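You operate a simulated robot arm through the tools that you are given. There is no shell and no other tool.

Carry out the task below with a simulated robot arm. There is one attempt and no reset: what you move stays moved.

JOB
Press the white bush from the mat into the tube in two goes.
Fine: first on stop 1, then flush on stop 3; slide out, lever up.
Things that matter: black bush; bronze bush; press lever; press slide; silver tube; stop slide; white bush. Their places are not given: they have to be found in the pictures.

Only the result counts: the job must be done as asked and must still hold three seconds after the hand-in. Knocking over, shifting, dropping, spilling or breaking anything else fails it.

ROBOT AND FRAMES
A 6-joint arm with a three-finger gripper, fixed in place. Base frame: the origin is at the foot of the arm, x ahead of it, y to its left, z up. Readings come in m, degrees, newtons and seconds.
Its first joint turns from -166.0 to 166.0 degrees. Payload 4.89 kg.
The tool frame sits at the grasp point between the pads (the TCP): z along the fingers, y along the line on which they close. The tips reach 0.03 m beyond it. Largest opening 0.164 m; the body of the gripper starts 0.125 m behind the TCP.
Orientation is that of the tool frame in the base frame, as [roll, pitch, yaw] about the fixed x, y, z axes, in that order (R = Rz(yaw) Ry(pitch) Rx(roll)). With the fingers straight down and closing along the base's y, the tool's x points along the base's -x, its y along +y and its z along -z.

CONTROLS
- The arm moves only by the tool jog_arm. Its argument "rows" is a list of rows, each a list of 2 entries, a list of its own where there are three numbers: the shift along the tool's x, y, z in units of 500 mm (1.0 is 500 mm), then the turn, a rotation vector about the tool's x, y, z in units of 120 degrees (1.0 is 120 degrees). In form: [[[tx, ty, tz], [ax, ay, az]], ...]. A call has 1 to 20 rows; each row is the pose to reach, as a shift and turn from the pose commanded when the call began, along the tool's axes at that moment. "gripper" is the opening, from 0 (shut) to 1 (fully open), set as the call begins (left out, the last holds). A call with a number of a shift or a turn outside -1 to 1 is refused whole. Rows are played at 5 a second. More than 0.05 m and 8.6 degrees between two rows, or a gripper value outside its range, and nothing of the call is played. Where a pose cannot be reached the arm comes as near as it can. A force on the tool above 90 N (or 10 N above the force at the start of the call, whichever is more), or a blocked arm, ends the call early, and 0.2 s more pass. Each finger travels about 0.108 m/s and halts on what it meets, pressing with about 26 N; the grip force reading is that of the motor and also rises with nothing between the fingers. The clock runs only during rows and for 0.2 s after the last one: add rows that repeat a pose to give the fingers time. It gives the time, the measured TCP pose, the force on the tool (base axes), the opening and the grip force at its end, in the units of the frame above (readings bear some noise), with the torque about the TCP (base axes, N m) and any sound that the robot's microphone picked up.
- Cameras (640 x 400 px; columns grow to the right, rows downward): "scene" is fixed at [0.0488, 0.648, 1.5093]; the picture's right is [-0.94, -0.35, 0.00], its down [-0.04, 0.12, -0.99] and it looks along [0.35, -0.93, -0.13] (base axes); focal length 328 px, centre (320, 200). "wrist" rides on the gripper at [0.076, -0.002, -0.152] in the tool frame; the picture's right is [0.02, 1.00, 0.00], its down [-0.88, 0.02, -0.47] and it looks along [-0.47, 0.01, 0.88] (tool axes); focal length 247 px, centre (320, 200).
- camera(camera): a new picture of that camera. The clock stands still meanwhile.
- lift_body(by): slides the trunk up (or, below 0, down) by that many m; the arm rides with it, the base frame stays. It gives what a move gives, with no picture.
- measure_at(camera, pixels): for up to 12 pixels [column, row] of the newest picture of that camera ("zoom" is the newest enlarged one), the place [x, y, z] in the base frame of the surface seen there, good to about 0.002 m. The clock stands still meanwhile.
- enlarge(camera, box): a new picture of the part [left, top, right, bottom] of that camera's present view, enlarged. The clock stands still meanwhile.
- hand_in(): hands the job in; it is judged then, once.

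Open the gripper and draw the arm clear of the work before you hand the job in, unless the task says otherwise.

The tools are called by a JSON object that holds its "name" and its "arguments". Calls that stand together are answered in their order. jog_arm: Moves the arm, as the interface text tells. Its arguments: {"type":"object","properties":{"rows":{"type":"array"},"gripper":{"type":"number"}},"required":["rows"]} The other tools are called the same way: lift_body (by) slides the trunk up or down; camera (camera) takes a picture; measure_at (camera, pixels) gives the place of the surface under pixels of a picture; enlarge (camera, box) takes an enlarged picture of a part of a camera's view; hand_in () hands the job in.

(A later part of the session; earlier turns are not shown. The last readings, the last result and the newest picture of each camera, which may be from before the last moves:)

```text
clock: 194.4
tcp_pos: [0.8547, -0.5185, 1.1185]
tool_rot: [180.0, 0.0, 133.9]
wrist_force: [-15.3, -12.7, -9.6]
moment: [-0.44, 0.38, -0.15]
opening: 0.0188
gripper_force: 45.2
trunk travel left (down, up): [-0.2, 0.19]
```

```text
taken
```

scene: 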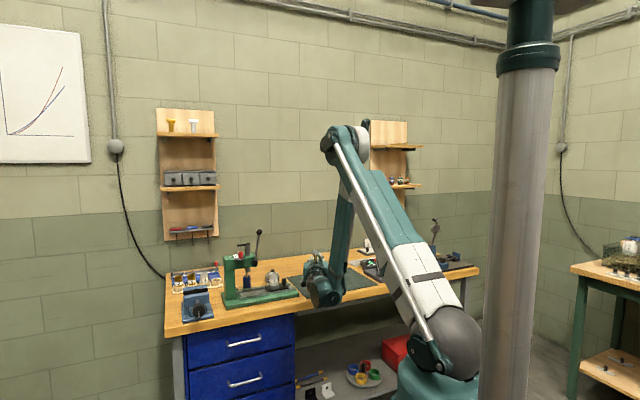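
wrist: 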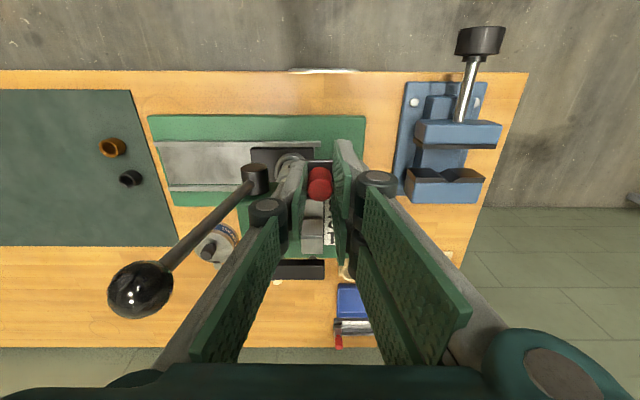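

Knob held (18.8 mm). I push it back outward by 37 mm (tool -x) to stop 3.

{"name": "jog_arm", "arguments": {"rows": [[[-0.009, -0.002, 0], [0, 0, 0]], [[-0.018, -0.002, 0], [0, 0, 0]], [[-0.027, -0.002, 0], [0, 0, 0]], [[-0.036, -0.002, 0], [0, 0, 0]], [[-0.045, -0.002, 0], [0, 0, 0]], [[-0.054, -0.002, 0], [0, 0, 0]], [[-0.063, -0.002, 0], [0, 0, 0]], [[-0.07, -0.002, 0], [0, 0, 0]], [[-0.0746, -0.002, 0], [0, 0, 0]], [[-0.0746, -0.002, 0], [0, 0, 0]]]}}

{"name": "jog_arm", "arguments": {"gripper": 0.37, "rows": [[[0, 0, 0], [0, 0, 0]], [[0, 0, 0], [0, 0, 0]], [[0, 0, 0], [0, 0, 0]], [[0, 0, -0.05], [0, 0, 0]], [[0, 0, -0.12], [0, 0, 0]], [[0, 0, -0.2], [0, 0, 0]], [[0, 0, -0.28], [0, 0, 0]], [[0, 0, -0.34], [0, 0, 0]], [[0, 0, -0.34], [0, 0, 0]]]}}

{"name": "camera", "arguments": {"camera": "wrist"}}

{"name": "enlarge", "arguments": {"camera": "wrist", "box": [265, 100, 375, 200]}}

```text
clock: 196.6
tcp_pos: [0.8808, -0.5448, 1.1186]
tool_rot: [179.9, 0.0, 134.0]
wrist_force: [-18.3, 13.3, -18.7]
moment: [0.46, 0.67, -0.11]
opening: 0.019
gripper_force: 44.8
trunk travel left (down, up): [-0.2, 0.19]
```

```text
clock: 198.6
tcp_pos: [0.8796, -0.5452, 1.2895]
tool_rot: [179.8, 0.0, 134.0]
wrist_force: [-0.8, 0.0, 0.0]
moment: [-0.02, -0.03, 0.01]
opening: 0.0607
gripper_force: 0.0
trunk travel left (down, up): [-0.2, 0.19]
```

```text
taken
```

wrist: 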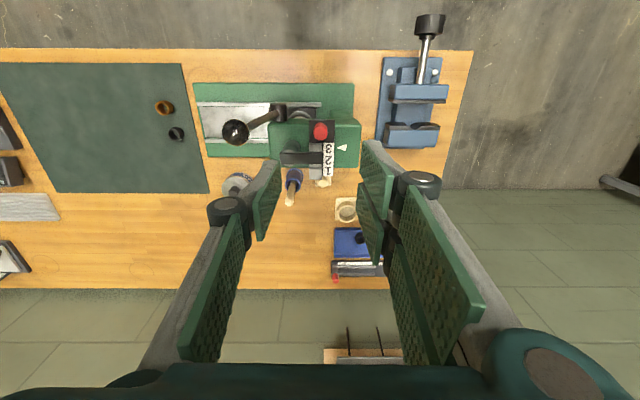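

```text
4.00 times, centred on (320, 150) of wrist
```

zoom: 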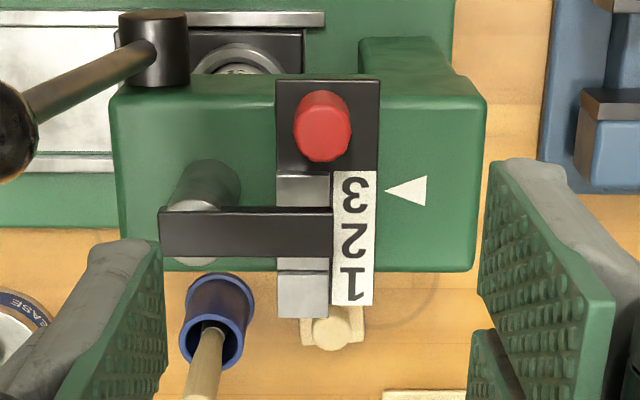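

"3" is at the pointer again. I verify by measuring the label and the pointer.

{"name": "measure_at", "arguments": {"camera": "zoom", "pixels": [[354, 193], [354, 238], [354, 283], [390, 190], [415, 190], [302, 185], [302, 290]]}}

```text
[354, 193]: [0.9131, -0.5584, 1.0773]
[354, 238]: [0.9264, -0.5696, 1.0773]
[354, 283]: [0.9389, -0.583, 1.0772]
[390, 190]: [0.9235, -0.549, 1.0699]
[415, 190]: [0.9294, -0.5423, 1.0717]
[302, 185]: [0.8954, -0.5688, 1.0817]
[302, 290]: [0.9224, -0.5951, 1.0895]
```

Stop 3 is set. I return above the lever ball with yaw -136° for the second press.

{"name": "jog_arm", "arguments": {"rows": [[[0.002, -0.014, -0.012], [0, 0, -0.0625]], [[0.004, -0.029, -0.012], [0, 0, -0.125]], [[0.007, -0.044, -0.012], [0, 0, -0.1875]], [[0.009, -0.059, -0.012], [0, 0, -0.25]], [[0.011, -0.074, -0.012], [0, 0, -0.3125]], [[0.014, -0.089, -0.012], [0, 0, -0.375]], [[0.016, -0.104, -0.012], [0, 0, -0.4375]], [[0.018, -0.119, -0.012], [0, 0, -0.5]], [[0.021, -0.134, -0.012], [0, 0, -0.5625]], [[0.023, -0.149, -0.012], [0, 0, -0.625]], [[0.026, -0.164, -0.012], [0, 0, -0.6875]], [[0.029, -0.176, -0.012], [0, 0, -0.75]], [[0.029, -0.176, -0.012], [0, 0, -0.75]]]}}

{"name": "camera", "arguments": {"camera": "wrist"}}

{"name": "enlarge", "arguments": {"camera": "wrist", "box": [260, 100, 380, 200]}}

```text
clock: 201.4
tcp_pos: [0.8077, -0.5966, 1.2945]
tool_rot: [-180.0, 0.1, -135.9]
wrist_force: [-0.1, -0.7, -1.1]
moment: [0.01, -0.01, 0.01]
opening: 0.0608
gripper_force: 0.0
trunk travel left (down, up): [-0.2, 0.19]
```

```text
taken
```

wrist: 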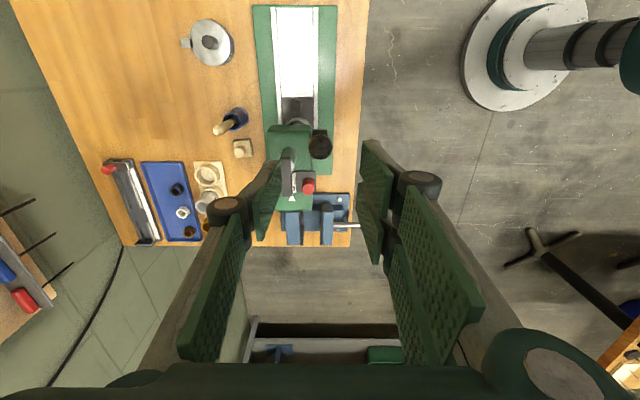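

```text
4.00 times, centred on (320, 150) of wrist
```

zoom: 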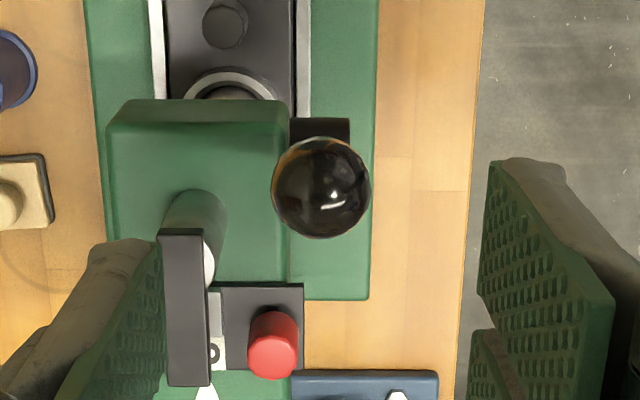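

Ball again centred under the TCP. I descend and grip it.

{"name": "jog_arm", "arguments": {"rows": [[[0, 0, 0.05], [0, 0, 0]], [[0, 0, 0.1], [0, 0, 0]], [[0, 0, 0.15], [0, 0, 0]], [[0, 0, 0.19], [0, 0, 0]], [[0, 0, 0.215], [0, 0, 0]], [[0, 0, 0.224], [0, 0, 0]], [[0, 0, 0.224], [0, 0, 0]]]}}

{"name": "jog_arm", "arguments": {"gripper": 0.0, "rows": [[[0, 0, 0], [0, 0, 0]], [[0, 0, 0], [0, 0, 0]], [[0, 0, 0], [0, 0, 0]], [[0, 0, 0], [0, 0, 0]]]}}

```text
clock: 203.0
tcp_pos: [0.8068, -0.5957, 1.1825]
tool_rot: [179.9, 0.1, -136.0]
wrist_force: [0.6, -0.3, 0.0]
moment: [-0.01, 0.02, 0.0]
opening: 0.061
gripper_force: 0.0
trunk travel left (down, up): [-0.2, 0.19]
```

```text
clock: 204.0
tcp_pos: [0.8064, -0.596, 1.1819]
tool_rot: [179.8, 0.1, -135.9]
wrist_force: [0.0, -1.7, -1.4]
moment: [0.03, -0.02, -0.01]
opening: 0.0254
gripper_force: 45.0
trunk travel left (down, up): [-0.2, 0.19]
```

Clean grip without side load. I swing the lever down by 25° in one go, turning the tool with it.

{"name": "jog_arm", "arguments": {"rows": [[[0.0119, 0, 0.0023], [0, -0.0208, 0]], [[0.0238, 0, 0.005], [0, -0.0417, 0]], [[0.047, 0, 0.0121], [0, -0.0833, 0]], [[0.0696, 0, 0.0212], [0, -0.125, 0]], [[0.0912, 0, 0.0322], [0, -0.1667, 0]], [[0.1118, 0, 0.0451], [0, -0.2083, 0]], [[0.1118, 0, 0.0451], [0, -0.2083, 0]]]}}

{"name": "enlarge", "arguments": {"camera": "scene", "box": [225, 230, 285, 290]}}

```text
clock: 205.6
tcp_pos: [0.7672, -0.6354, 1.1604]
tool_rot: [179.9, 25.1, -136.0]
wrist_force: [14.0, -11.0, 3.2]
moment: [0.33, -0.47, 0.1]
opening: 0.0251
gripper_force: 44.5
trunk travel left (down, up): [-0.2, 0.19]
```

```text
6.67 times, centred on (255, 260) of scene
```

zoom: 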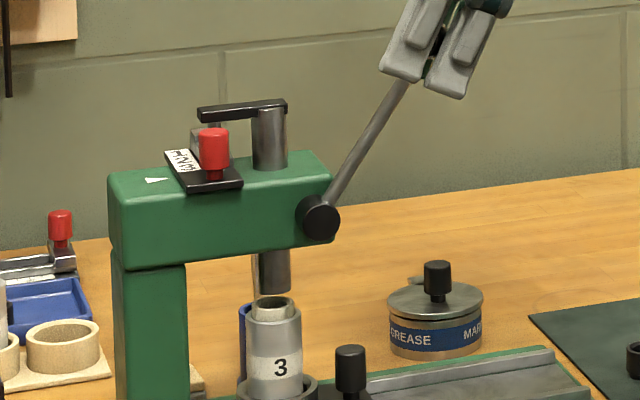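

Forces small; the ram is nearing the bush. Another 20°.

{"name": "jog_arm", "arguments": {"rows": [[[0.0119, 0, 0.0023], [0, -0.0208, 0]], [[0.0238, 0, 0.005], [0, -0.0417, 0]], [[0.0355, 0, 0.0085], [0, -0.0625, 0]], [[0.047, 0, 0.0121], [0, -0.0833, 0]], [[0.0585, 0, 0.0166], [0, -0.1042, 0]], [[0.0696, 0, 0.0212], [0, -0.125, 0]], [[0.0805, 0, 0.0266], [0, -0.1458, 0]], [[0.0912, 0, 0.0322], [0, -0.1667, 0]], [[0.0912, 0, 0.0322], [0, -0.1667, 0]]]}}

{"name": "enlarge", "arguments": {"camera": "scene", "box": [225, 230, 285, 290]}}

```text
clock: 207.6
tcp_pos: [0.7441, -0.6584, 1.1253]
tool_rot: [179.9, 45.1, -136.1]
wrist_force: [30.8, -26.0, 4.7]
moment: [0.55, -0.65, -0.02]
opening: 0.0254
gripper_force: 45.3
trunk travel left (down, up): [-0.2, 0.19]
```

```text
6.67 times, centred on (255, 260) of scene
```

zoom: 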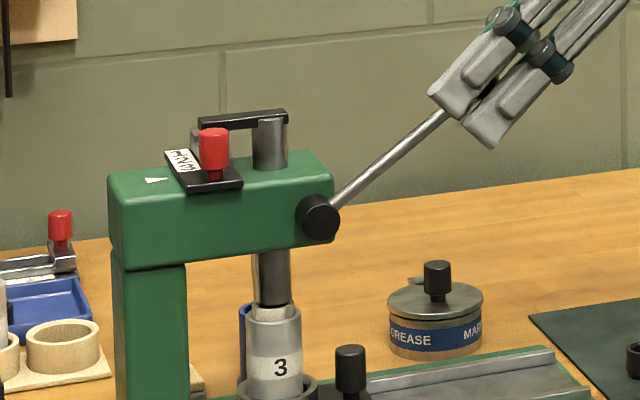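

A 40 N side load in u has built up (my plane is ~1 mm off); I correct by moving +u about 1.3 mm while continuing 8° further.

{"name": "jog_arm", "arguments": {"rows": [[[0, -0.0026, 0], [0, 0, 0]], [[0.0095, -0.0026, 0.0018], [0, -0.0167, 0]], [[0.0191, -0.0028, 0.004], [0, -0.0333, 0]], [[0.0285, -0.003, 0.0063], [0, -0.05, 0]], [[0.0378, -0.003, 0.0091], [0, -0.0667, 0]], [[0.0378, -0.003, 0.0091], [0, -0.0667, 0]]]}}

{"name": "enlarge", "arguments": {"camera": "scene", "box": [235, 245, 275, 295]}}

```text
clock: 209.0
tcp_pos: [0.7363, -0.6666, 1.109]
tool_rot: [179.8, 53.2, -136.2]
wrist_force: [12.1, -0.4, -8.0]
moment: [-0.64, 0.7, 0.06]
opening: 0.0252
gripper_force: 44.8
trunk travel left (down, up): [-0.2, 0.19]
```

```text
8.00 times, centred on (255, 270) of scene
```

zoom: 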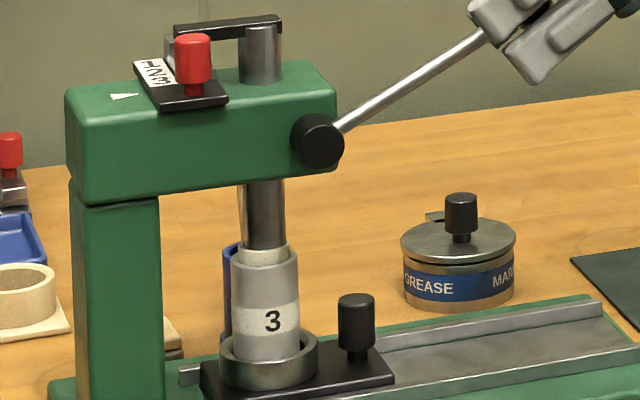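

I carry on another 8°.

{"name": "jog_arm", "arguments": {"rows": [[[0.0095, 0, 0.0018], [0, -0.0167, 0]], [[0.0191, 0, 0.004], [0, -0.0333, 0]], [[0.0285, -0.0003, 0.0063], [0, -0.05, 0]], [[0.0378, -0.0003, 0.0091], [0, -0.0667, 0]], [[0.0378, -0.0003, 0.0091], [0, -0.0667, 0]]]}}

{"name": "enlarge", "arguments": {"camera": "scene", "box": [235, 245, 275, 295]}}

```text
clock: 210.2
tcp_pos: [0.7311, -0.673, 1.0917]
tool_rot: [179.9, 61.1, -135.9]
wrist_force: [17.1, -0.1, 3.9]
moment: [0.1, -0.09, 0.08]
opening: 0.0252
gripper_force: 44.7
trunk travel left (down, up): [-0.2, 0.19]
```

```text
8.00 times, centred on (255, 270) of scene
```

zoom: 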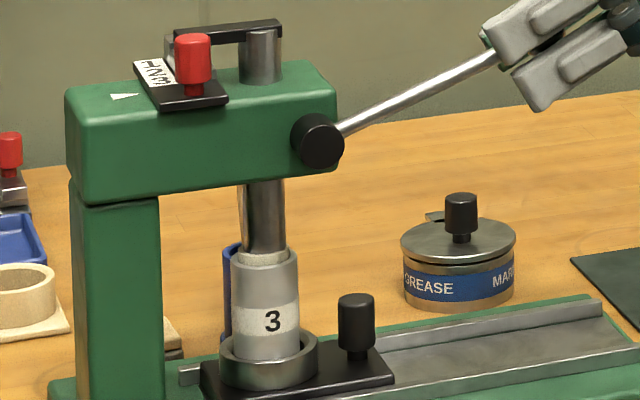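

The bush goes further in with small force. Another 8°.

{"name": "jog_arm", "arguments": {"rows": [[[0.0095, 0, 0.0018], [0, -0.0167, 0]], [[0.0191, -0.0003, 0.004], [0, -0.0333, 0]], [[0.0285, -0.0005, 0.0063], [0, -0.05, 0]], [[0.0378, -0.0005, 0.0091], [0, -0.0667, 0]], [[0.0378, -0.0005, 0.0091], [0, -0.0667, 0]]]}}

{"name": "enlarge", "arguments": {"camera": "scene", "box": [235, 245, 275, 295]}}

```text
clock: 211.4
tcp_pos: [0.7274, -0.6747, 1.0736]
tool_rot: [179.8, 69.1, -136.2]
wrist_force: [21.4, -2.5, 9.8]
moment: [0.45, -0.45, 0.03]
opening: 0.0253
gripper_force: 45.0
trunk travel left (down, up): [-0.2, 0.19]
```

```text
8.00 times, centred on (255, 270) of scene
```

zoom: 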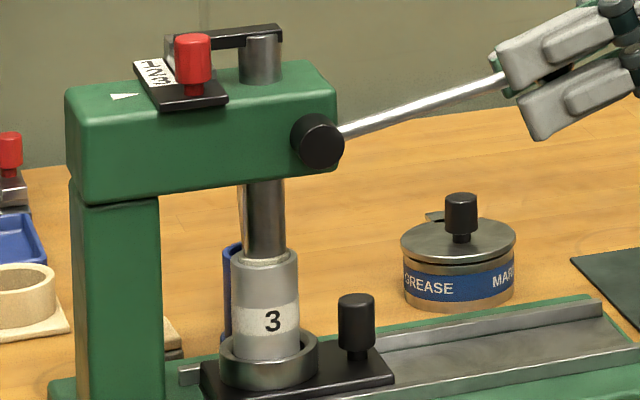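

Almost in. I continue 6° in small steps and watch for the stop.

{"name": "jog_arm", "arguments": {"rows": [[[0.0071, 0, 0.0013], [0, -0.0125, 0]], [[0.0143, -0.0003, 0.0028], [0, -0.025, 0]], [[0.0143, -0.0003, 0.0028], [0, -0.025, 0]]]}}

{"name": "jog_arm", "arguments": {"rows": [[[0.0071, 0, 0.0013], [0, -0.0125, 0]], [[0.0143, -0.0003, 0.0028], [0, -0.025, 0]], [[0.0143, -0.0003, 0.0028], [0, -0.025, 0]]]}}

{"name": "enlarge", "arguments": {"camera": "scene", "box": [235, 245, 275, 295]}}

{"name": "enlarge", "arguments": {"camera": "scene", "box": [240, 244, 264, 268]}}

```text
clock: 212.2
tcp_pos: [0.7271, -0.6767, 1.0644]
tool_rot: [179.8, 72.1, -136.1]
wrist_force: [19.6, -0.5, 7.6]
moment: [0.2, -0.29, -0.05]
opening: 0.0253
gripper_force: 44.9
trunk travel left (down, up): [-0.2, 0.19]
```

```text
clock: 213.0
tcp_pos: [0.7263, -0.6769, 1.0569]
tool_rot: [179.7, 75.0, -136.1]
wrist_force: [16.9, -2.1, 7.7]
moment: [0.09, -0.08, -0.04]
opening: 0.0253
gripper_force: 44.7
trunk travel left (down, up): [-0.2, 0.19]
```

```text
8.00 times, centred on (255, 270) of scene
```

zoom: 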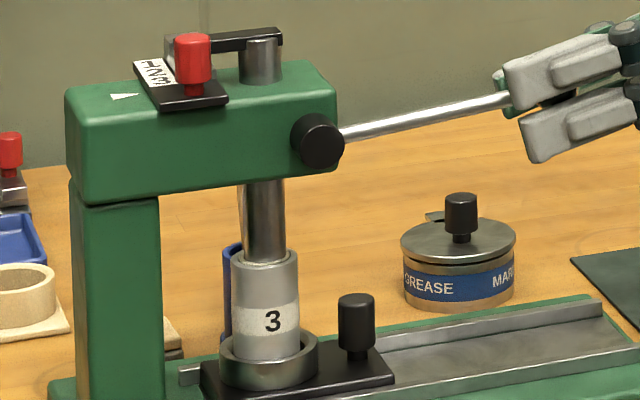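

```text
16.00 times, centred on (252, 256) of scene
```

zoom: 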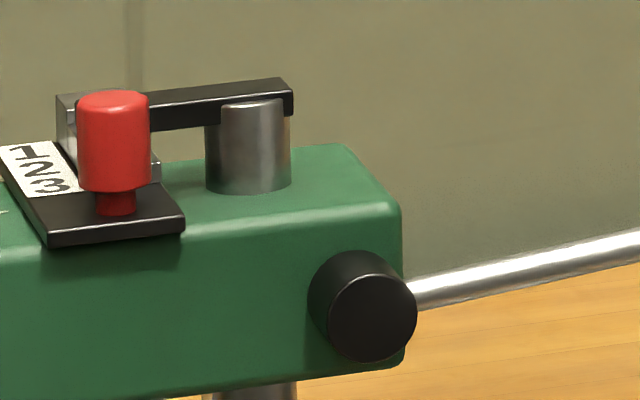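

No stop yet (tangential force ~8–10 N). I continue in 3° steps.

{"name": "jog_arm", "arguments": {"rows": [[[0.0071, 0, 0.0013], [0, -0.0125, 0]], [[0.0143, 0, 0.0028], [0, -0.025, 0]], [[0.0143, 0, 0.0028], [0, -0.025, 0]]]}}

{"name": "jog_arm", "arguments": {"rows": [[[0.0071, 0, 0.0013], [0, -0.0125, 0]], [[0.0143, 0, 0.0028], [0, -0.025, 0]], [[0.0143, 0, 0.0028], [0, -0.025, 0]]]}}

{"name": "enlarge", "arguments": {"camera": "scene", "box": [240, 244, 264, 268]}}

{"name": "enlarge", "arguments": {"camera": "scene", "box": [243, 262, 273, 287]}}

```text
clock: 213.8
tcp_pos: [0.7252, -0.6776, 1.0516]
tool_rot: [179.9, 78.1, -136.2]
wrist_force: [26.2, -13.4, 23.8]
moment: [-0.27, 0.29, 0.03]
opening: 0.0251
gripper_force: 45.1
trunk travel left (down, up): [-0.2, 0.19]
```

```text
clock: 214.6
tcp_pos: [0.7248, -0.6783, 1.0442]
tool_rot: [179.8, 81.1, -136.3]
wrist_force: [23.6, -21.5, 28.7]
moment: [-0.14, 0.32, -0.06]
opening: 0.0257
gripper_force: 45.1
trunk travel left (down, up): [-0.2, 0.19]
```

```text
16.00 times, centred on (252, 256) of scene
```

zoom: 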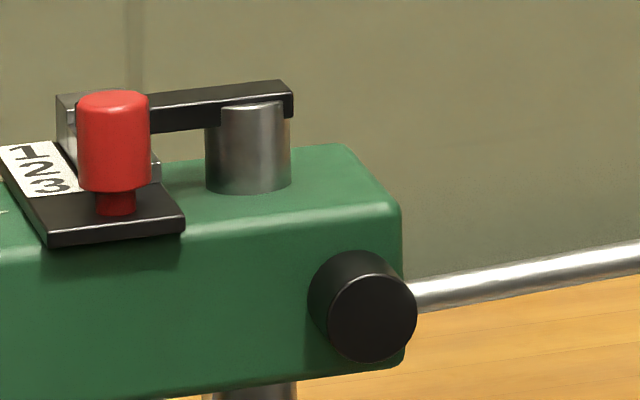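

```text
16.00 times, centred on (258, 274) of scene
```

zoom: 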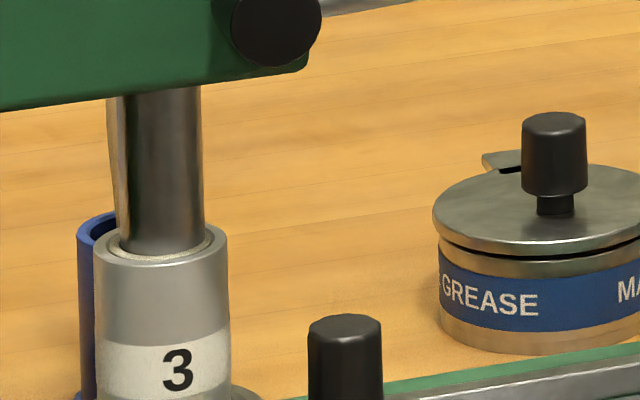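

Force rose to ~29 N with no more bar movement, and the bush rim looks flush with the tube. Stop 3 is reached; I now swing the lever back up, first 40°.

{"name": "jog_arm", "arguments": {"rows": [[[-0.0121, 0, -0.0016], [0, 0.0208, 0]], [[-0.0241, 0.0003, -0.0028], [0, 0.0417, 0]], [[-0.0484, 0.0008, -0.0034], [0, 0.0833, 0]], [[-0.0727, 0.0013, -0.0019], [0, 0.125, 0]], [[-0.0967, 0.0018, 0.0017], [0, 0.1667, 0]], [[-0.1204, 0.0023, 0.0074], [0, 0.2083, 0]], [[-0.1434, 0.0028, 0.0151], [0, 0.25, 0]], [[-0.1657, 0.0034, 0.0248], [0, 0.2917, 0]], [[-0.1871, 0.004, 0.0364], [0, 0.3333, 0]], [[-0.1871, 0.004, 0.0364], [0, 0.3333, 0]]]}}

{"name": "enlarge", "arguments": {"camera": "scene", "box": [225, 230, 285, 290]}}

```text
clock: 216.8
tcp_pos: [0.7471, -0.6548, 1.1329]
tool_rot: [-180.0, 41.1, -136.1]
wrist_force: [14.1, -36.7, 20.2]
moment: [0.71, -0.56, -0.28]
opening: 0.0255
gripper_force: 45.3
trunk travel left (down, up): [-0.2, 0.19]
```

```text
6.67 times, centred on (255, 260) of scene
```

zoom: 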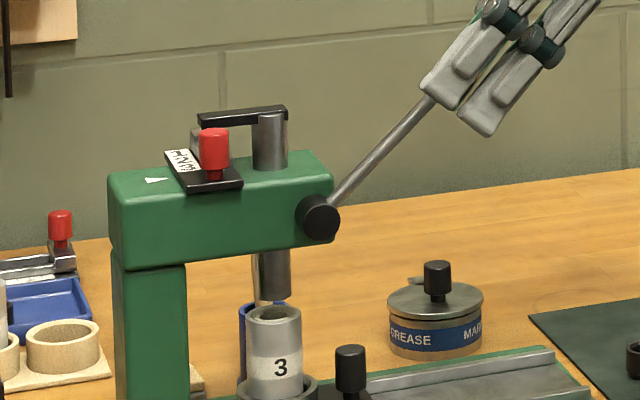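

The bush is flush and the ram has left it. I relieve the side load and continue raising the lever ~35°.

{"name": "jog_arm", "arguments": {"rows": [[[-0.0121, -0.002, -0.0046], [0, 0.0208, 0]], [[-0.0241, -0.002, -0.0058], [0, 0.0417, 0]], [[-0.0484, -0.0016, -0.0064], [0, 0.0833, 0]], [[-0.0727, -0.0012, -0.0049], [0, 0.125, 0]], [[-0.0967, -0.0008, -0.0013], [0, 0.1667, 0]], [[-0.1204, -0.0004, 0.0044], [0, 0.2083, 0]], [[-0.1434, 0, 0.0121], [0, 0.25, 0]], [[-0.1434, 0, 0.0121], [0, 0.25, 0]]]}}

{"name": "enlarge", "arguments": {"camera": "scene", "box": [220, 215, 290, 295]}}

```text
clock: 218.6
tcp_pos: [0.7898, -0.6141, 1.1765]
tool_rot: [179.9, 11.0, -136.1]
wrist_force: [12.7, -18.3, 11.9]
moment: [0.1, -0.08, -0.22]
opening: 0.0256
gripper_force: 45.0
trunk travel left (down, up): [-0.2, 0.19]
```

```text
5.00 times, centred on (255, 255) of scene
```

zoom: 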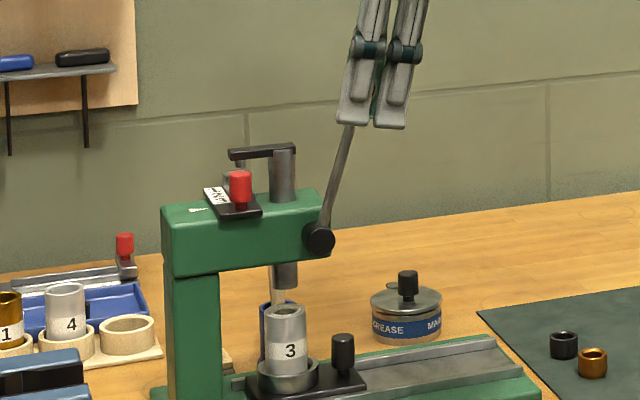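

Lever at ~16°. I bring it the rest of the way up.

{"name": "jog_arm", "arguments": {"rows": [[[-0.012, -0.001, -0.0008], [0, 0.023, 0]], [[-0.024, -0.001, -0.0012], [0, 0.046, 0]], [[-0.036, -0.001, -0.001], [0, 0.069, 0]], [[-0.044, -0.001, -0.0008], [0, 0.085, 0]], [[-0.044, -0.001, -0.0008], [0, 0.085, 0]]]}}

{"name": "enlarge", "arguments": {"camera": "scene", "box": [215, 215, 305, 295]}}

```text
clock: 219.8
tcp_pos: [0.8009, -0.6014, 1.1797]
tool_rot: [179.9, 0.7, -136.1]
wrist_force: [-17.3, -19.0, 1.9]
moment: [-0.1, 0.16, -0.07]
opening: 0.0254
gripper_force: 44.6
trunk travel left (down, up): [-0.2, 0.19]
```

```text
5.00 times, centred on (260, 255) of scene
```

zoom: 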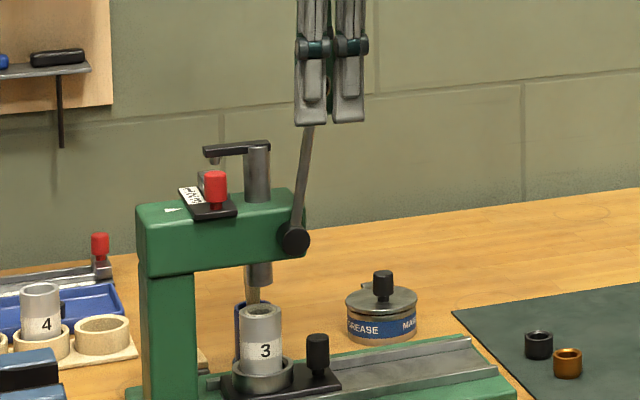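

The bar is back at rest height and the lever resists further (-26 N in s), so it is fully up. I release the ball and rise.

{"name": "jog_arm", "arguments": {"gripper": 0.37, "rows": [[[0, 0, 0], [0, 0, 0]], [[0, 0, 0], [0, 0, 0]], [[0, 0, 0], [0, 0, 0]], [[0, 0, -0.05], [0, 0, 0]], [[0, 0, -0.12], [0, 0, 0]], [[0, 0, -0.19], [0, 0, 0]], [[0, 0, -0.23], [0, 0, 0]], [[0, 0, -0.23], [0, 0, 0]]]}}

{"name": "enlarge", "arguments": {"camera": "scene", "box": [215, 215, 305, 295]}}

{"name": "enlarge", "arguments": {"camera": "scene", "box": [238, 260, 274, 290]}}

```text
clock: 221.6
tcp_pos: [0.803, -0.5995, 1.2958]
tool_rot: [-179.9, 0.9, -136.0]
wrist_force: [-0.4, 0.1, 0.1]
moment: [-0.01, -0.08, 0.01]
opening: 0.061
gripper_force: 0.0
trunk travel left (down, up): [-0.2, 0.19]
```

```text
5.00 times, centred on (260, 255) of scene
```

zoom: 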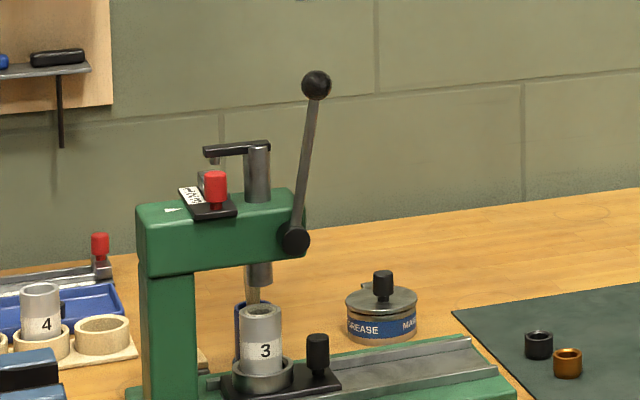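

```text
13.33 times, centred on (256, 275) of scene
```

zoom: 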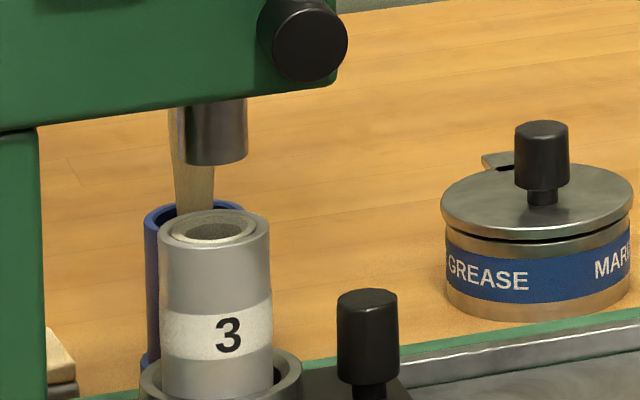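

The bush sits flush in the tube and the lever is up. Now I slide the carriage out: I move clear of the lever, tilt 20°, narrow to 36 mm and go down behind the knob so I can grip it across u.

{"name": "jog_arm", "arguments": {"gripper": 0.22, "rows": [[[0.06, -0.03, 0], [0, 0, 0]], [[0.13, -0.065, 0], [0, 0, 0]], [[0.2022, -0.1, 0], [0, 0, 0]], [[0.2022, -0.1, 0.03], [0, -0.055, 0]], [[0.2022, -0.1, 0.08], [0, -0.11, 0]], [[0.2022, -0.1, 0.14], [0, -0.1667, 0]], [[0.2022, -0.1, 0.22], [0, -0.1667, 0]], [[0.2022, -0.1, 0.3], [0, -0.1667, 0]], [[0.2022, -0.1, 0.38], [0, -0.1667, 0]], [[0.2022, -0.1, 0.46], [0, -0.1667, 0]], [[0.2022, -0.1, 0.54], [0, -0.1667, 0]], [[0.2022, -0.1, 0.61], [0, -0.1667, 0]], [[0.2022, -0.1, 0.66], [0, -0.1667, 0]], [[0.2022, -0.1, 0.66], [0, -0.1667, 0]]]}}

{"name": "camera", "arguments": {"camera": "wrist"}}

{"name": "enlarge", "arguments": {"camera": "scene", "box": [215, 215, 325, 305]}}

```text
clock: 224.6
tcp_pos: [0.7693, -0.7023, 0.9633]
tool_rot: [179.9, 20.8, -136.0]
wrist_force: [0.7, -0.7, 0.0]
moment: [0.06, 0.0, 0.01]
opening: 0.036
gripper_force: 0.1
trunk travel left (down, up): [-0.2, 0.19]
```

```text
taken
```

wrist: 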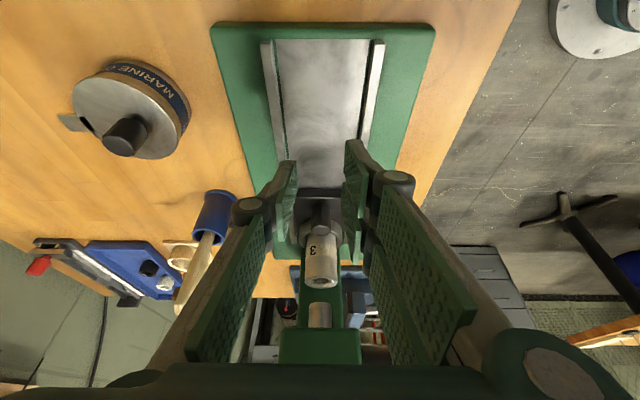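

```text
4.44 times, centred on (270, 260) of scene
```

zoom: 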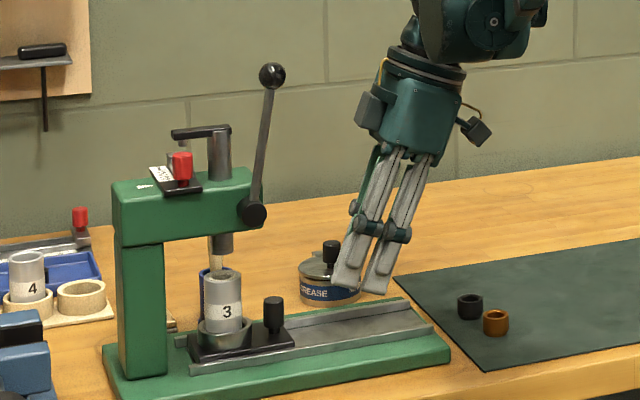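

The knob is visible between the fingers at (320,210). I enlarge and measure it.

{"name": "enlarge", "arguments": {"camera": "wrist", "box": [270, 160, 370, 300]}}

{"name": "measure_at", "arguments": {"camera": "wrist", "pixels": [[320, 205], [313, 210], [327, 210], [320, 215], [320, 225], [310, 200], [321, 262], [310, 270], [331, 270], [321, 280], [318, 286], [340, 200]]}}

```text
2.86 times, centred on (320, 230) of wrist
```

zoom: 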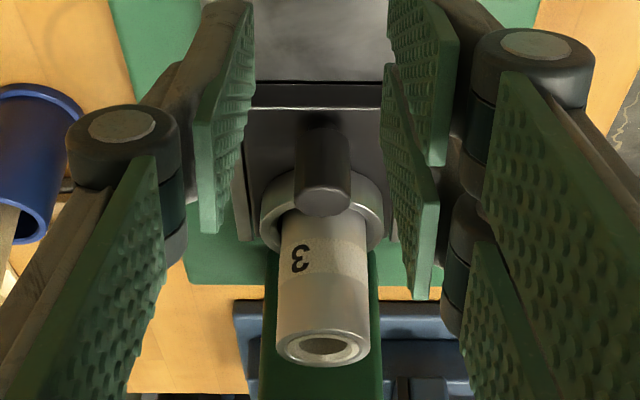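

```text
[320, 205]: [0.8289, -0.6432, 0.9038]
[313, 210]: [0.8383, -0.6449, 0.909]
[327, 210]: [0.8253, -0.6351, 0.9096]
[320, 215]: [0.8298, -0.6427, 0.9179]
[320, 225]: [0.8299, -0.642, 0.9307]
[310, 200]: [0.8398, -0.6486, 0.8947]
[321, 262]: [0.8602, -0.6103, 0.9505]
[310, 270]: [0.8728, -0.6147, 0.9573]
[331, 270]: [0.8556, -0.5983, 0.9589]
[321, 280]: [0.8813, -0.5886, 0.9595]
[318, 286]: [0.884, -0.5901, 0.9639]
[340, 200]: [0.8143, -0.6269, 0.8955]
```

Knob's near face is at s 0.150, u 1.039 as expected. I go down 26 mm and forward 80 mm so the pads straddle the knob.

{"name": "jog_arm", "arguments": {"rows": [[[0.009, 0.001, 0.024], [0, 0, 0]], [[0.0183, 0.001, 0.048], [0, 0, 0]], [[-0.0116, 0.001, 0.0594], [0, 0, 0]], [[-0.0415, 0.001, 0.0707], [0, 0, 0]], [[-0.0714, 0.001, 0.0821], [0, 0, 0]], [[-0.1013, 0.001, 0.0935], [0, 0, 0]], [[-0.1304, 0.001, 0.1045], [0, 0, 0]], [[-0.1304, 0.001, 0.1045], [0, 0, 0]]]}}

{"name": "camera", "arguments": {"camera": "wrist"}}

{"name": "enlarge", "arguments": {"camera": "scene", "box": [225, 225, 305, 300]}}

```text
clock: 226.4
tcp_pos: [0.8259, -0.6466, 0.9391]
tool_rot: [-179.9, 20.9, -136.0]
wrist_force: [-0.6, -0.4, -0.4]
moment: [-0.02, 0.0, -0.01]
opening: 0.0362
gripper_force: 0.0
trunk travel left (down, up): [-0.2, 0.19]
```

```text
taken
```

wrist: 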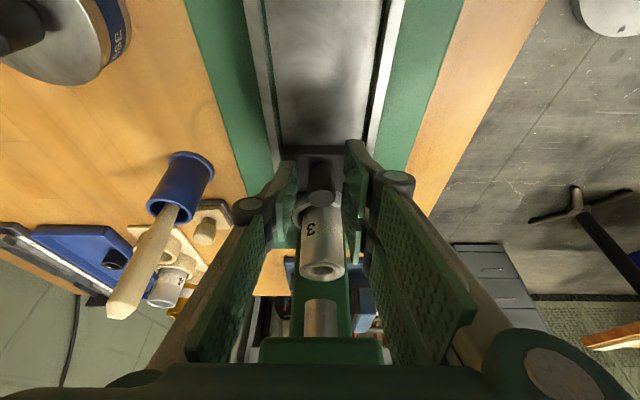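

```text
5.33 times, centred on (265, 262) of scene
```

zoom: 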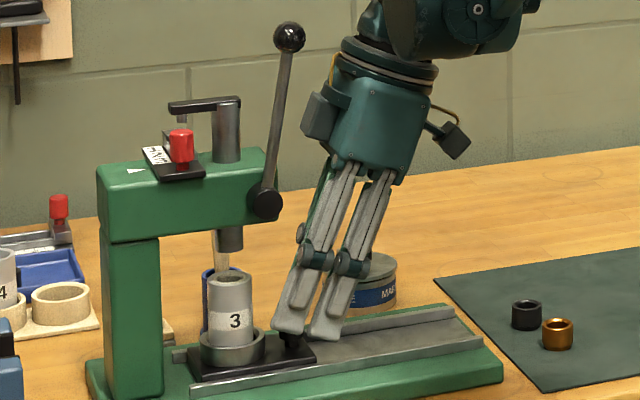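

The prongs straddle the knob without contact. I close on it.

{"name": "jog_arm", "arguments": {"gripper": 0.0, "rows": [[[0, 0, 0], [0, 0, 0]], [[0, 0, 0], [0, 0, 0]], [[0, 0, 0], [0, 0, 0]], [[0, 0, 0], [0, 0, 0]]]}}

{"name": "jog_arm", "arguments": {"rows": [[[0.0094, 0, -0.0036], [0, 0, 0]], [[0.0187, 0, -0.0071], [0, 0, 0]], [[0.0187, 0, -0.0071], [0, 0, 0]]]}}

{"name": "enlarge", "arguments": {"camera": "scene", "box": [225, 225, 305, 300]}}

```text
clock: 227.4
tcp_pos: [0.8258, -0.6456, 0.9383]
tool_rot: [179.9, 21.0, -136.0]
wrist_force: [-30.6, 30.9, -20.8]
moment: [0.55, 0.66, 0.74]
opening: 0.0212
gripper_force: 44.8
trunk travel left (down, up): [-0.2, 0.19]
```

```text
clock: 228.2
tcp_pos: [0.8192, -0.6529, 0.9387]
tool_rot: [179.8, 21.0, -136.0]
wrist_force: [-38.2, 39.2, -28.8]
moment: [0.32, 1.03, 0.95]
opening: 0.0211
gripper_force: 45.4
trunk travel left (down, up): [-0.2, 0.19]
```

```text
5.33 times, centred on (265, 262) of scene
```

zoom: 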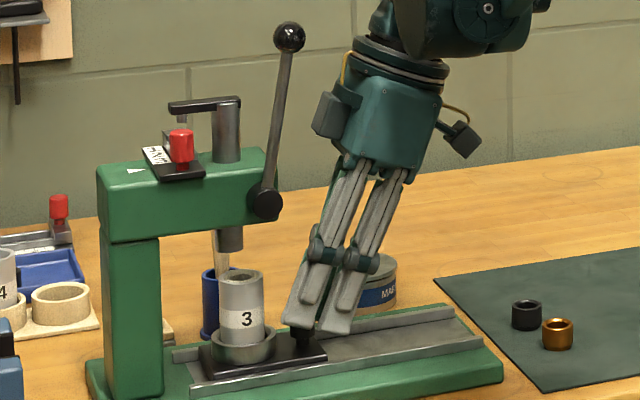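

The slide follows. A 55 N side load toward -u needs relieving; I shift 1.8 mm that way, then pull on slowly.

{"name": "jog_arm", "arguments": {"rows": [[[0.002, 0.0018, 0.0004], [0, 0, 0]], [[0.004, 0.0036, 0.0006], [0, 0, 0]], [[0.004, 0.0036, 0.0006], [0, 0, 0]]]}}

{"name": "jog_arm", "arguments": {"rows": [[[0.0112, -0.0001, -0.0043], [0, 0, 0]], [[0.0262, -0.0003, -0.01], [0, 0, 0]], [[0.0411, -0.0005, -0.0156], [0, 0, 0]], [[0.0561, -0.0007, -0.0213], [0, 0, 0]], [[0.071, -0.001, -0.027], [0, 0, 0]], [[0.086, -0.0012, -0.0327], [0, 0, 0]], [[0.0935, -0.0013, -0.0355], [0, 0, 0]], [[0.0935, -0.0013, -0.0355], [0, 0, 0]]]}}

{"name": "enlarge", "arguments": {"camera": "scene", "box": [225, 225, 325, 305]}}

```text
clock: 229.0
tcp_pos: [0.8154, -0.6543, 0.9398]
tool_rot: [-179.9, 20.9, -136.0]
wrist_force: [-14.8, 15.0, 0.0]
moment: [-0.18, 0.83, 0.35]
opening: 0.0213
gripper_force: 44.8
trunk travel left (down, up): [-0.2, 0.19]
```

```text
clock: 230.8
tcp_pos: [0.7801, -0.6897, 0.9385]
tool_rot: [179.9, 21.0, -136.0]
wrist_force: [22.6, -23.7, 31.9]
moment: [-0.21, -1.0, -0.52]
opening: 0.0212
gripper_force: 44.8
trunk travel left (down, up): [-0.2, 0.19]
```

```text
5.00 times, centred on (275, 265) of scene
```

zoom: 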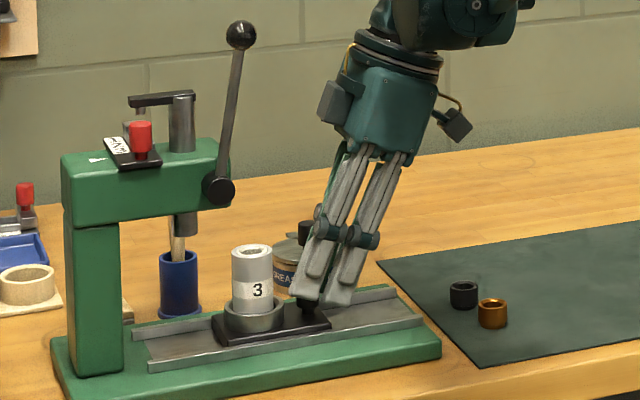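

I ease the load (+u 1 mm, up 0.8 mm) and pull the remaining ~56 mm.

{"name": "jog_arm", "arguments": {"rows": [[[-0.0006, -0.002, -0.0015], [0, 0, 0]], [[0.0144, -0.0022, -0.0072], [0, 0, 0]], [[0.0294, -0.0024, -0.0129], [0, 0, 0]], [[0.0443, -0.0026, -0.0186], [0, 0, 0]], [[0.0593, -0.0029, -0.0243], [0, 0, 0]], [[0.0742, -0.0031, -0.0299], [0, 0, 0]], [[0.0892, -0.0033, -0.0356], [0, 0, 0]], [[0.1005, -0.0035, -0.0399], [0, 0, 0]], [[0.1005, -0.0035, -0.0399], [0, 0, 0]]]}}

{"name": "enlarge", "arguments": {"camera": "scene", "box": [225, 225, 325, 305]}}

```text
clock: 232.8
tcp_pos: [0.7428, -0.7278, 0.9373]
tool_rot: [179.9, 20.8, -136.1]
wrist_force: [-17.0, 12.0, -9.8]
moment: [0.2, 0.47, 0.31]
opening: 0.0211
gripper_force: 44.8
trunk travel left (down, up): [-0.2, 0.19]
```

```text
5.00 times, centred on (275, 265) of scene
```

zoom: 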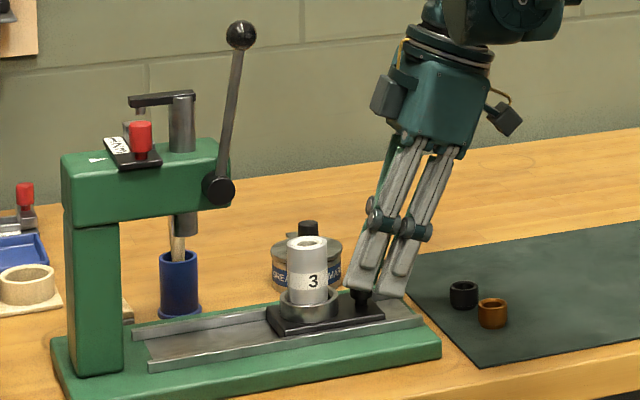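

The slide is about 5 mm short of where it started. I pull a bit more and check for an end stop.

{"name": "jog_arm", "arguments": {"rows": [[[0.0047, 0.0008, -0.0018], [0, 0, 0]], [[0.0084, 0.0008, -0.0032], [0, 0, 0]], [[0.0084, 0.0008, -0.0032], [0, 0, 0]]]}}

{"name": "enlarge", "arguments": {"camera": "scene", "box": [220, 225, 330, 305]}}

```text
clock: 233.6
tcp_pos: [0.7394, -0.7308, 0.9376]
tool_rot: [179.8, 21.0, -135.9]
wrist_force: [-6.5, 18.0, -14.2]
moment: [0.06, 0.42, 0.37]
opening: 0.0211
gripper_force: 44.7
trunk travel left (down, up): [-0.2, 0.19]
```

```text
5.00 times, centred on (275, 265) of scene
```

zoom: 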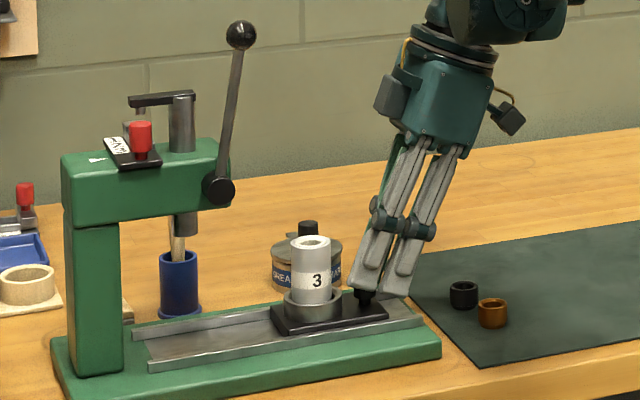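

Position now equals the start within ~1–2 mm, with 8 N resistance. I try 2 mm more to see if this is the end stop.

{"name": "jog_arm", "arguments": {"rows": [[[0.002, 0, -0.0007], [0, 0, 0]], [[0.0038, 0, -0.0014], [0, 0, 0]], [[0.0038, 0, -0.0014], [0, 0, 0]]]}}

{"name": "enlarge", "arguments": {"camera": "scene", "box": [220, 225, 330, 305]}}

```text
clock: 234.4
tcp_pos: [0.7399, -0.7309, 0.9383]
tool_rot: [-180.0, 20.9, -135.8]
wrist_force: [12.1, 29.1, -9.7]
moment: [0.53, -0.17, 0.2]
opening: 0.0214
gripper_force: 45.2
trunk travel left (down, up): [-0.2, 0.19]
```

```text
5.00 times, centred on (275, 265) of scene
```

zoom: 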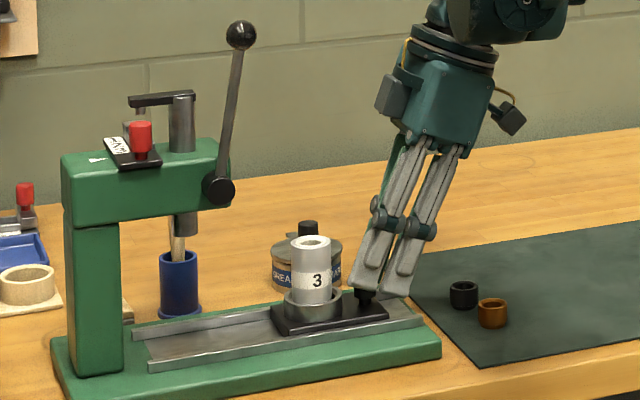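

29 N and no movement: the slide is fully out. I take off the preload, open to 36 mm and back away, then up.

{"name": "jog_arm", "arguments": {"rows": [[[-0.0038, 0.001, 0.0014], [0, 0, 0]], [[-0.0038, 0.001, 0.0014], [0, 0, 0]]]}}

{"name": "jog_arm", "arguments": {"gripper": 0.22, "rows": [[[0, 0, 0], [0, 0, 0]], [[0, 0, 0], [0, 0, 0]], [[0, 0, 0], [0, 0, 0]], [[0.0187, 0, -0.0071], [0, 0, 0]], [[0.0561, 0, -0.0213], [0, 0, 0]], [[0.0935, 0, -0.0355], [0, 0, 0]], [[0.1122, 0, -0.0426], [0, 0, 0]], [[0.095, 0, -0.09], [0, 0, 0]], [[0.065, 0, -0.17], [0, 0, 0]], [[0.035, 0, -0.25], [0, 0, 0]], [[0.005, 0, -0.33], [0, 0, 0]], [[-0.025, 0, -0.41], [0, 0, 0]], [[-0.025, 0, -0.41], [0, 0.06, 0]], [[-0.025, 0, -0.41], [0, 0.12, 0]], [[-0.025, 0, -0.41], [0, 0.174, 0]], [[-0.025, 0, -0.41], [0, 0.174, 0]]]}}

{"name": "camera", "arguments": {"camera": "wrist"}}

{"name": "enlarge", "arguments": {"camera": "wrist", "box": [280, 150, 370, 260]}}

{"name": "enlarge", "arguments": {"camera": "scene", "box": [210, 215, 330, 305]}}

```text
clock: 235.0
tcp_pos: [0.7403, -0.7313, 0.938]
tool_rot: [-179.9, 20.8, -136.0]
wrist_force: [13.0, 11.6, -2.9]
moment: [0.54, -0.54, 0.01]
opening: 0.0212
gripper_force: 45.4
trunk travel left (down, up): [-0.2, 0.19]
```

```text
clock: 238.4
tcp_pos: [0.6958, -0.7725, 1.1341]
tool_rot: [179.9, -0.1, -136.0]
wrist_force: [-0.1, 1.1, -0.5]
moment: [-0.08, 0.1, -0.04]
opening: 0.0359
gripper_force: 0.0
trunk travel left (down, up): [-0.2, 0.19]
```

```text
taken
```

wrist: 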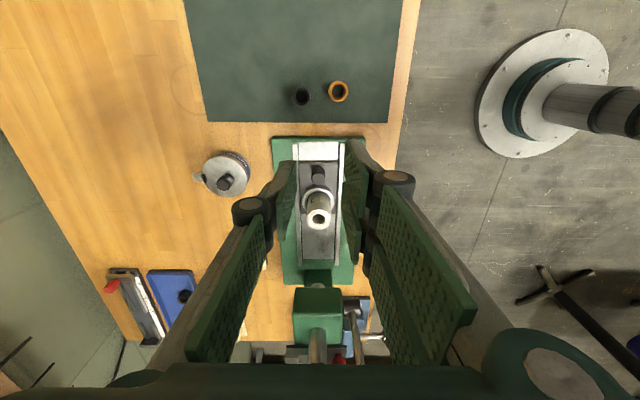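

```text
3.64 times, centred on (325, 205) of wrist
```

zoom: 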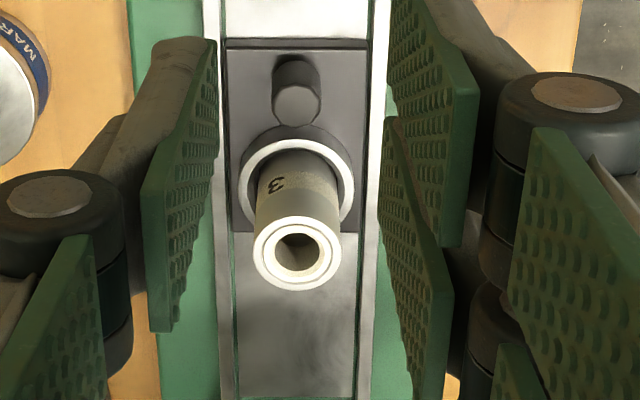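

```text
4.44 times, centred on (270, 260) of scene
```

zoom: 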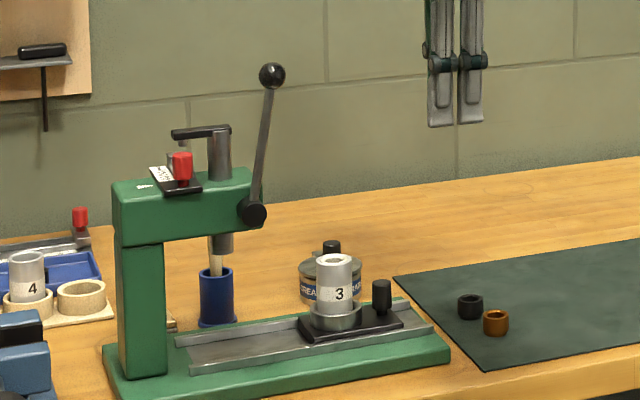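

The slide is out, lever up, bush in the tube. I measure the rim heights of tube and bush to verify flushness.

{"name": "enlarge", "arguments": {"camera": "wrist", "box": [295, 180, 345, 240]}}

{"name": "measure_at", "arguments": {"camera": "zoom", "pixels": [[230, 250], [255, 250], [400, 250], [375, 250], [315, 172], [315, 192], [315, 330], [315, 312], [258, 200], [370, 300]]}}

```text
6.67 times, centred on (320, 210) of wrist
```

zoom: 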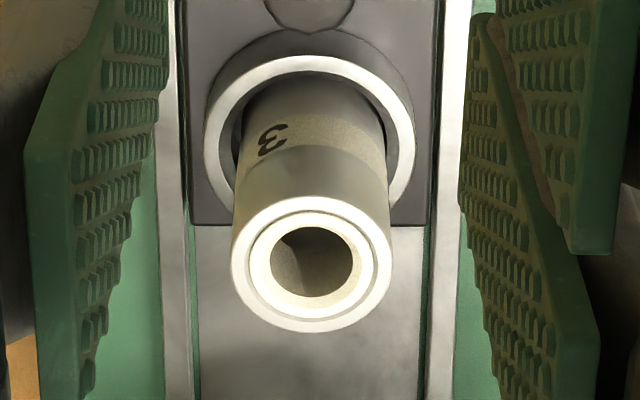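

```text
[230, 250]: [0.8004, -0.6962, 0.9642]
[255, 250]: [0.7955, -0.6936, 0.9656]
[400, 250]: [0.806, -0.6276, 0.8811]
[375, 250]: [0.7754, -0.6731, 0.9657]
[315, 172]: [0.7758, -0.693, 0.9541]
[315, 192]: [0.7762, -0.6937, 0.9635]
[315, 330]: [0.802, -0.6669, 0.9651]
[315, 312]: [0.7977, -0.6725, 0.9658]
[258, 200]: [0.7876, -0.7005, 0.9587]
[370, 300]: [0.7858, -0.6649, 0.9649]
```

Bush ≈ 0.9657, tube ≈ 0.965: flush within the measuring accuracy. I take a few more points to average.

{"name": "measure_at", "arguments": {"camera": "zoom", "pixels": [[258, 270], [372, 270], [285, 305], [345, 305], [270, 290], [360, 290], [240, 275], [387, 270], [270, 322], [355, 322], [300, 326], [335, 326]]}}

{"name": "enlarge", "arguments": {"camera": "scene", "box": [255, 255, 285, 285]}}

```text
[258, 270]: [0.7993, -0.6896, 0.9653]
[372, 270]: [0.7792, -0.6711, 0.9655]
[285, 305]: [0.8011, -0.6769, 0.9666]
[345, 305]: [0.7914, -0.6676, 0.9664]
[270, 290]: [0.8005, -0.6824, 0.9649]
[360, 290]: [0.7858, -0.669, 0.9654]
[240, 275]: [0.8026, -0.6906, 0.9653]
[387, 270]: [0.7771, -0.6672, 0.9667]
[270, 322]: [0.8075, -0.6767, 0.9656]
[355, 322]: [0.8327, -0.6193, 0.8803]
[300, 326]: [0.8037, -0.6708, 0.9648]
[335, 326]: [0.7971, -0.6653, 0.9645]
```

```text
13.33 times, centred on (270, 270) of scene
```

zoom: 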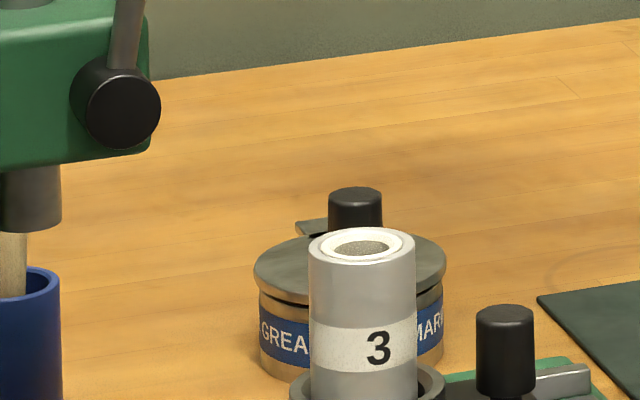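

Everything matches: bush flush (0.9657 vs 0.9654), lever ball at its original place, slide out. I open the gripper fully while rising and drawing the arm back clear of the work.

{"name": "jog_arm", "arguments": {"rows": [[[0, 0, -0.08], [0, 0, 0]], [[0, 0, -0.16], [0, 0, 0]], [[0, 0, -0.24], [0, 0, 0]], [[0, 0.05, -0.32], [0, 0, 0]], [[0, 0.13, -0.36], [0, 0, 0]], [[0, 0.21, -0.38], [0, 0, 0]], [[0, 0.29, -0.4], [0, 0, 0]], [[0, 0.37, -0.4], [0, 0, 0]], [[0, 0.45, -0.4], [0, 0, 0]], [[0, 0.45, -0.4], [0, 0, 0]]]}}

{"name": "jog_arm", "arguments": {"gripper": 1.0, "rows": [[[0, 0, 0], [0, 0, 0]], [[0, 0, 0], [0, 0, 0]], [[0, 0, 0], [0, 0, 0]], [[0, 0, 0], [0, 0, 0]], [[0, 0, 0], [0, 0, 0]]]}}

{"name": "camera", "arguments": {"camera": "scene"}}

{"name": "enlarge", "arguments": {"camera": "scene", "box": [160, 215, 400, 340]}}

```text
clock: 240.6
tcp_pos: [0.5374, -0.6096, 1.335]
tool_rot: [180.0, -0.1, -135.9]
wrist_force: [-0.7, 1.0, 0.8]
moment: [-0.18, -0.14, 0.02]
opening: 0.0358
gripper_force: 0.0
trunk travel left (down, up): [-0.2, 0.19]
```

```text
clock: 241.8
tcp_pos: [0.5376, -0.6108, 1.3344]
tool_rot: [-180.0, 0.0, -136.0]
wrist_force: [-0.5, 0.1, 0.3]
moment: [0.02, 0.0, 0.02]
opening: 0.1642
gripper_force: 0.0
trunk travel left (down, up): [-0.2, 0.19]
```

```text
taken
```

scene: 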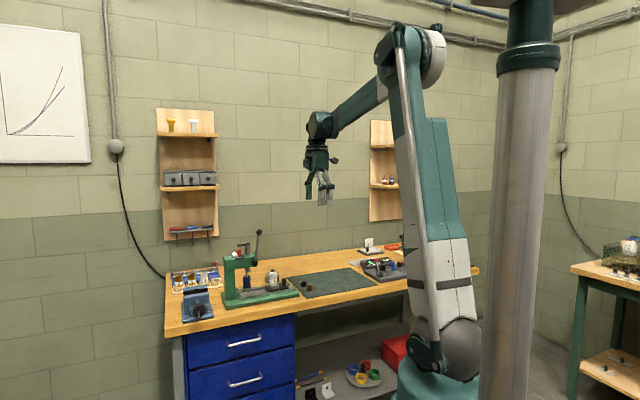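

```text
2.67 times, centred on (280, 278) of scene
```

zoom: 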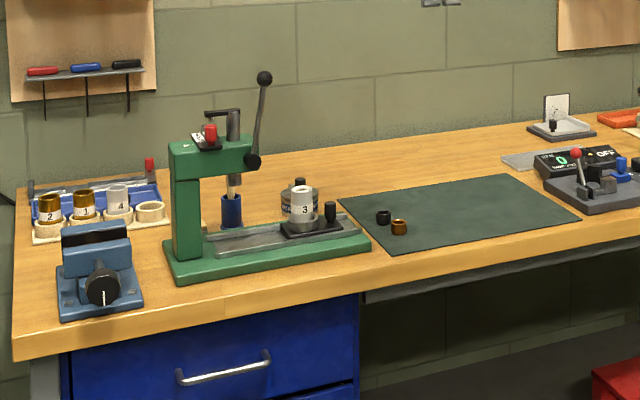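

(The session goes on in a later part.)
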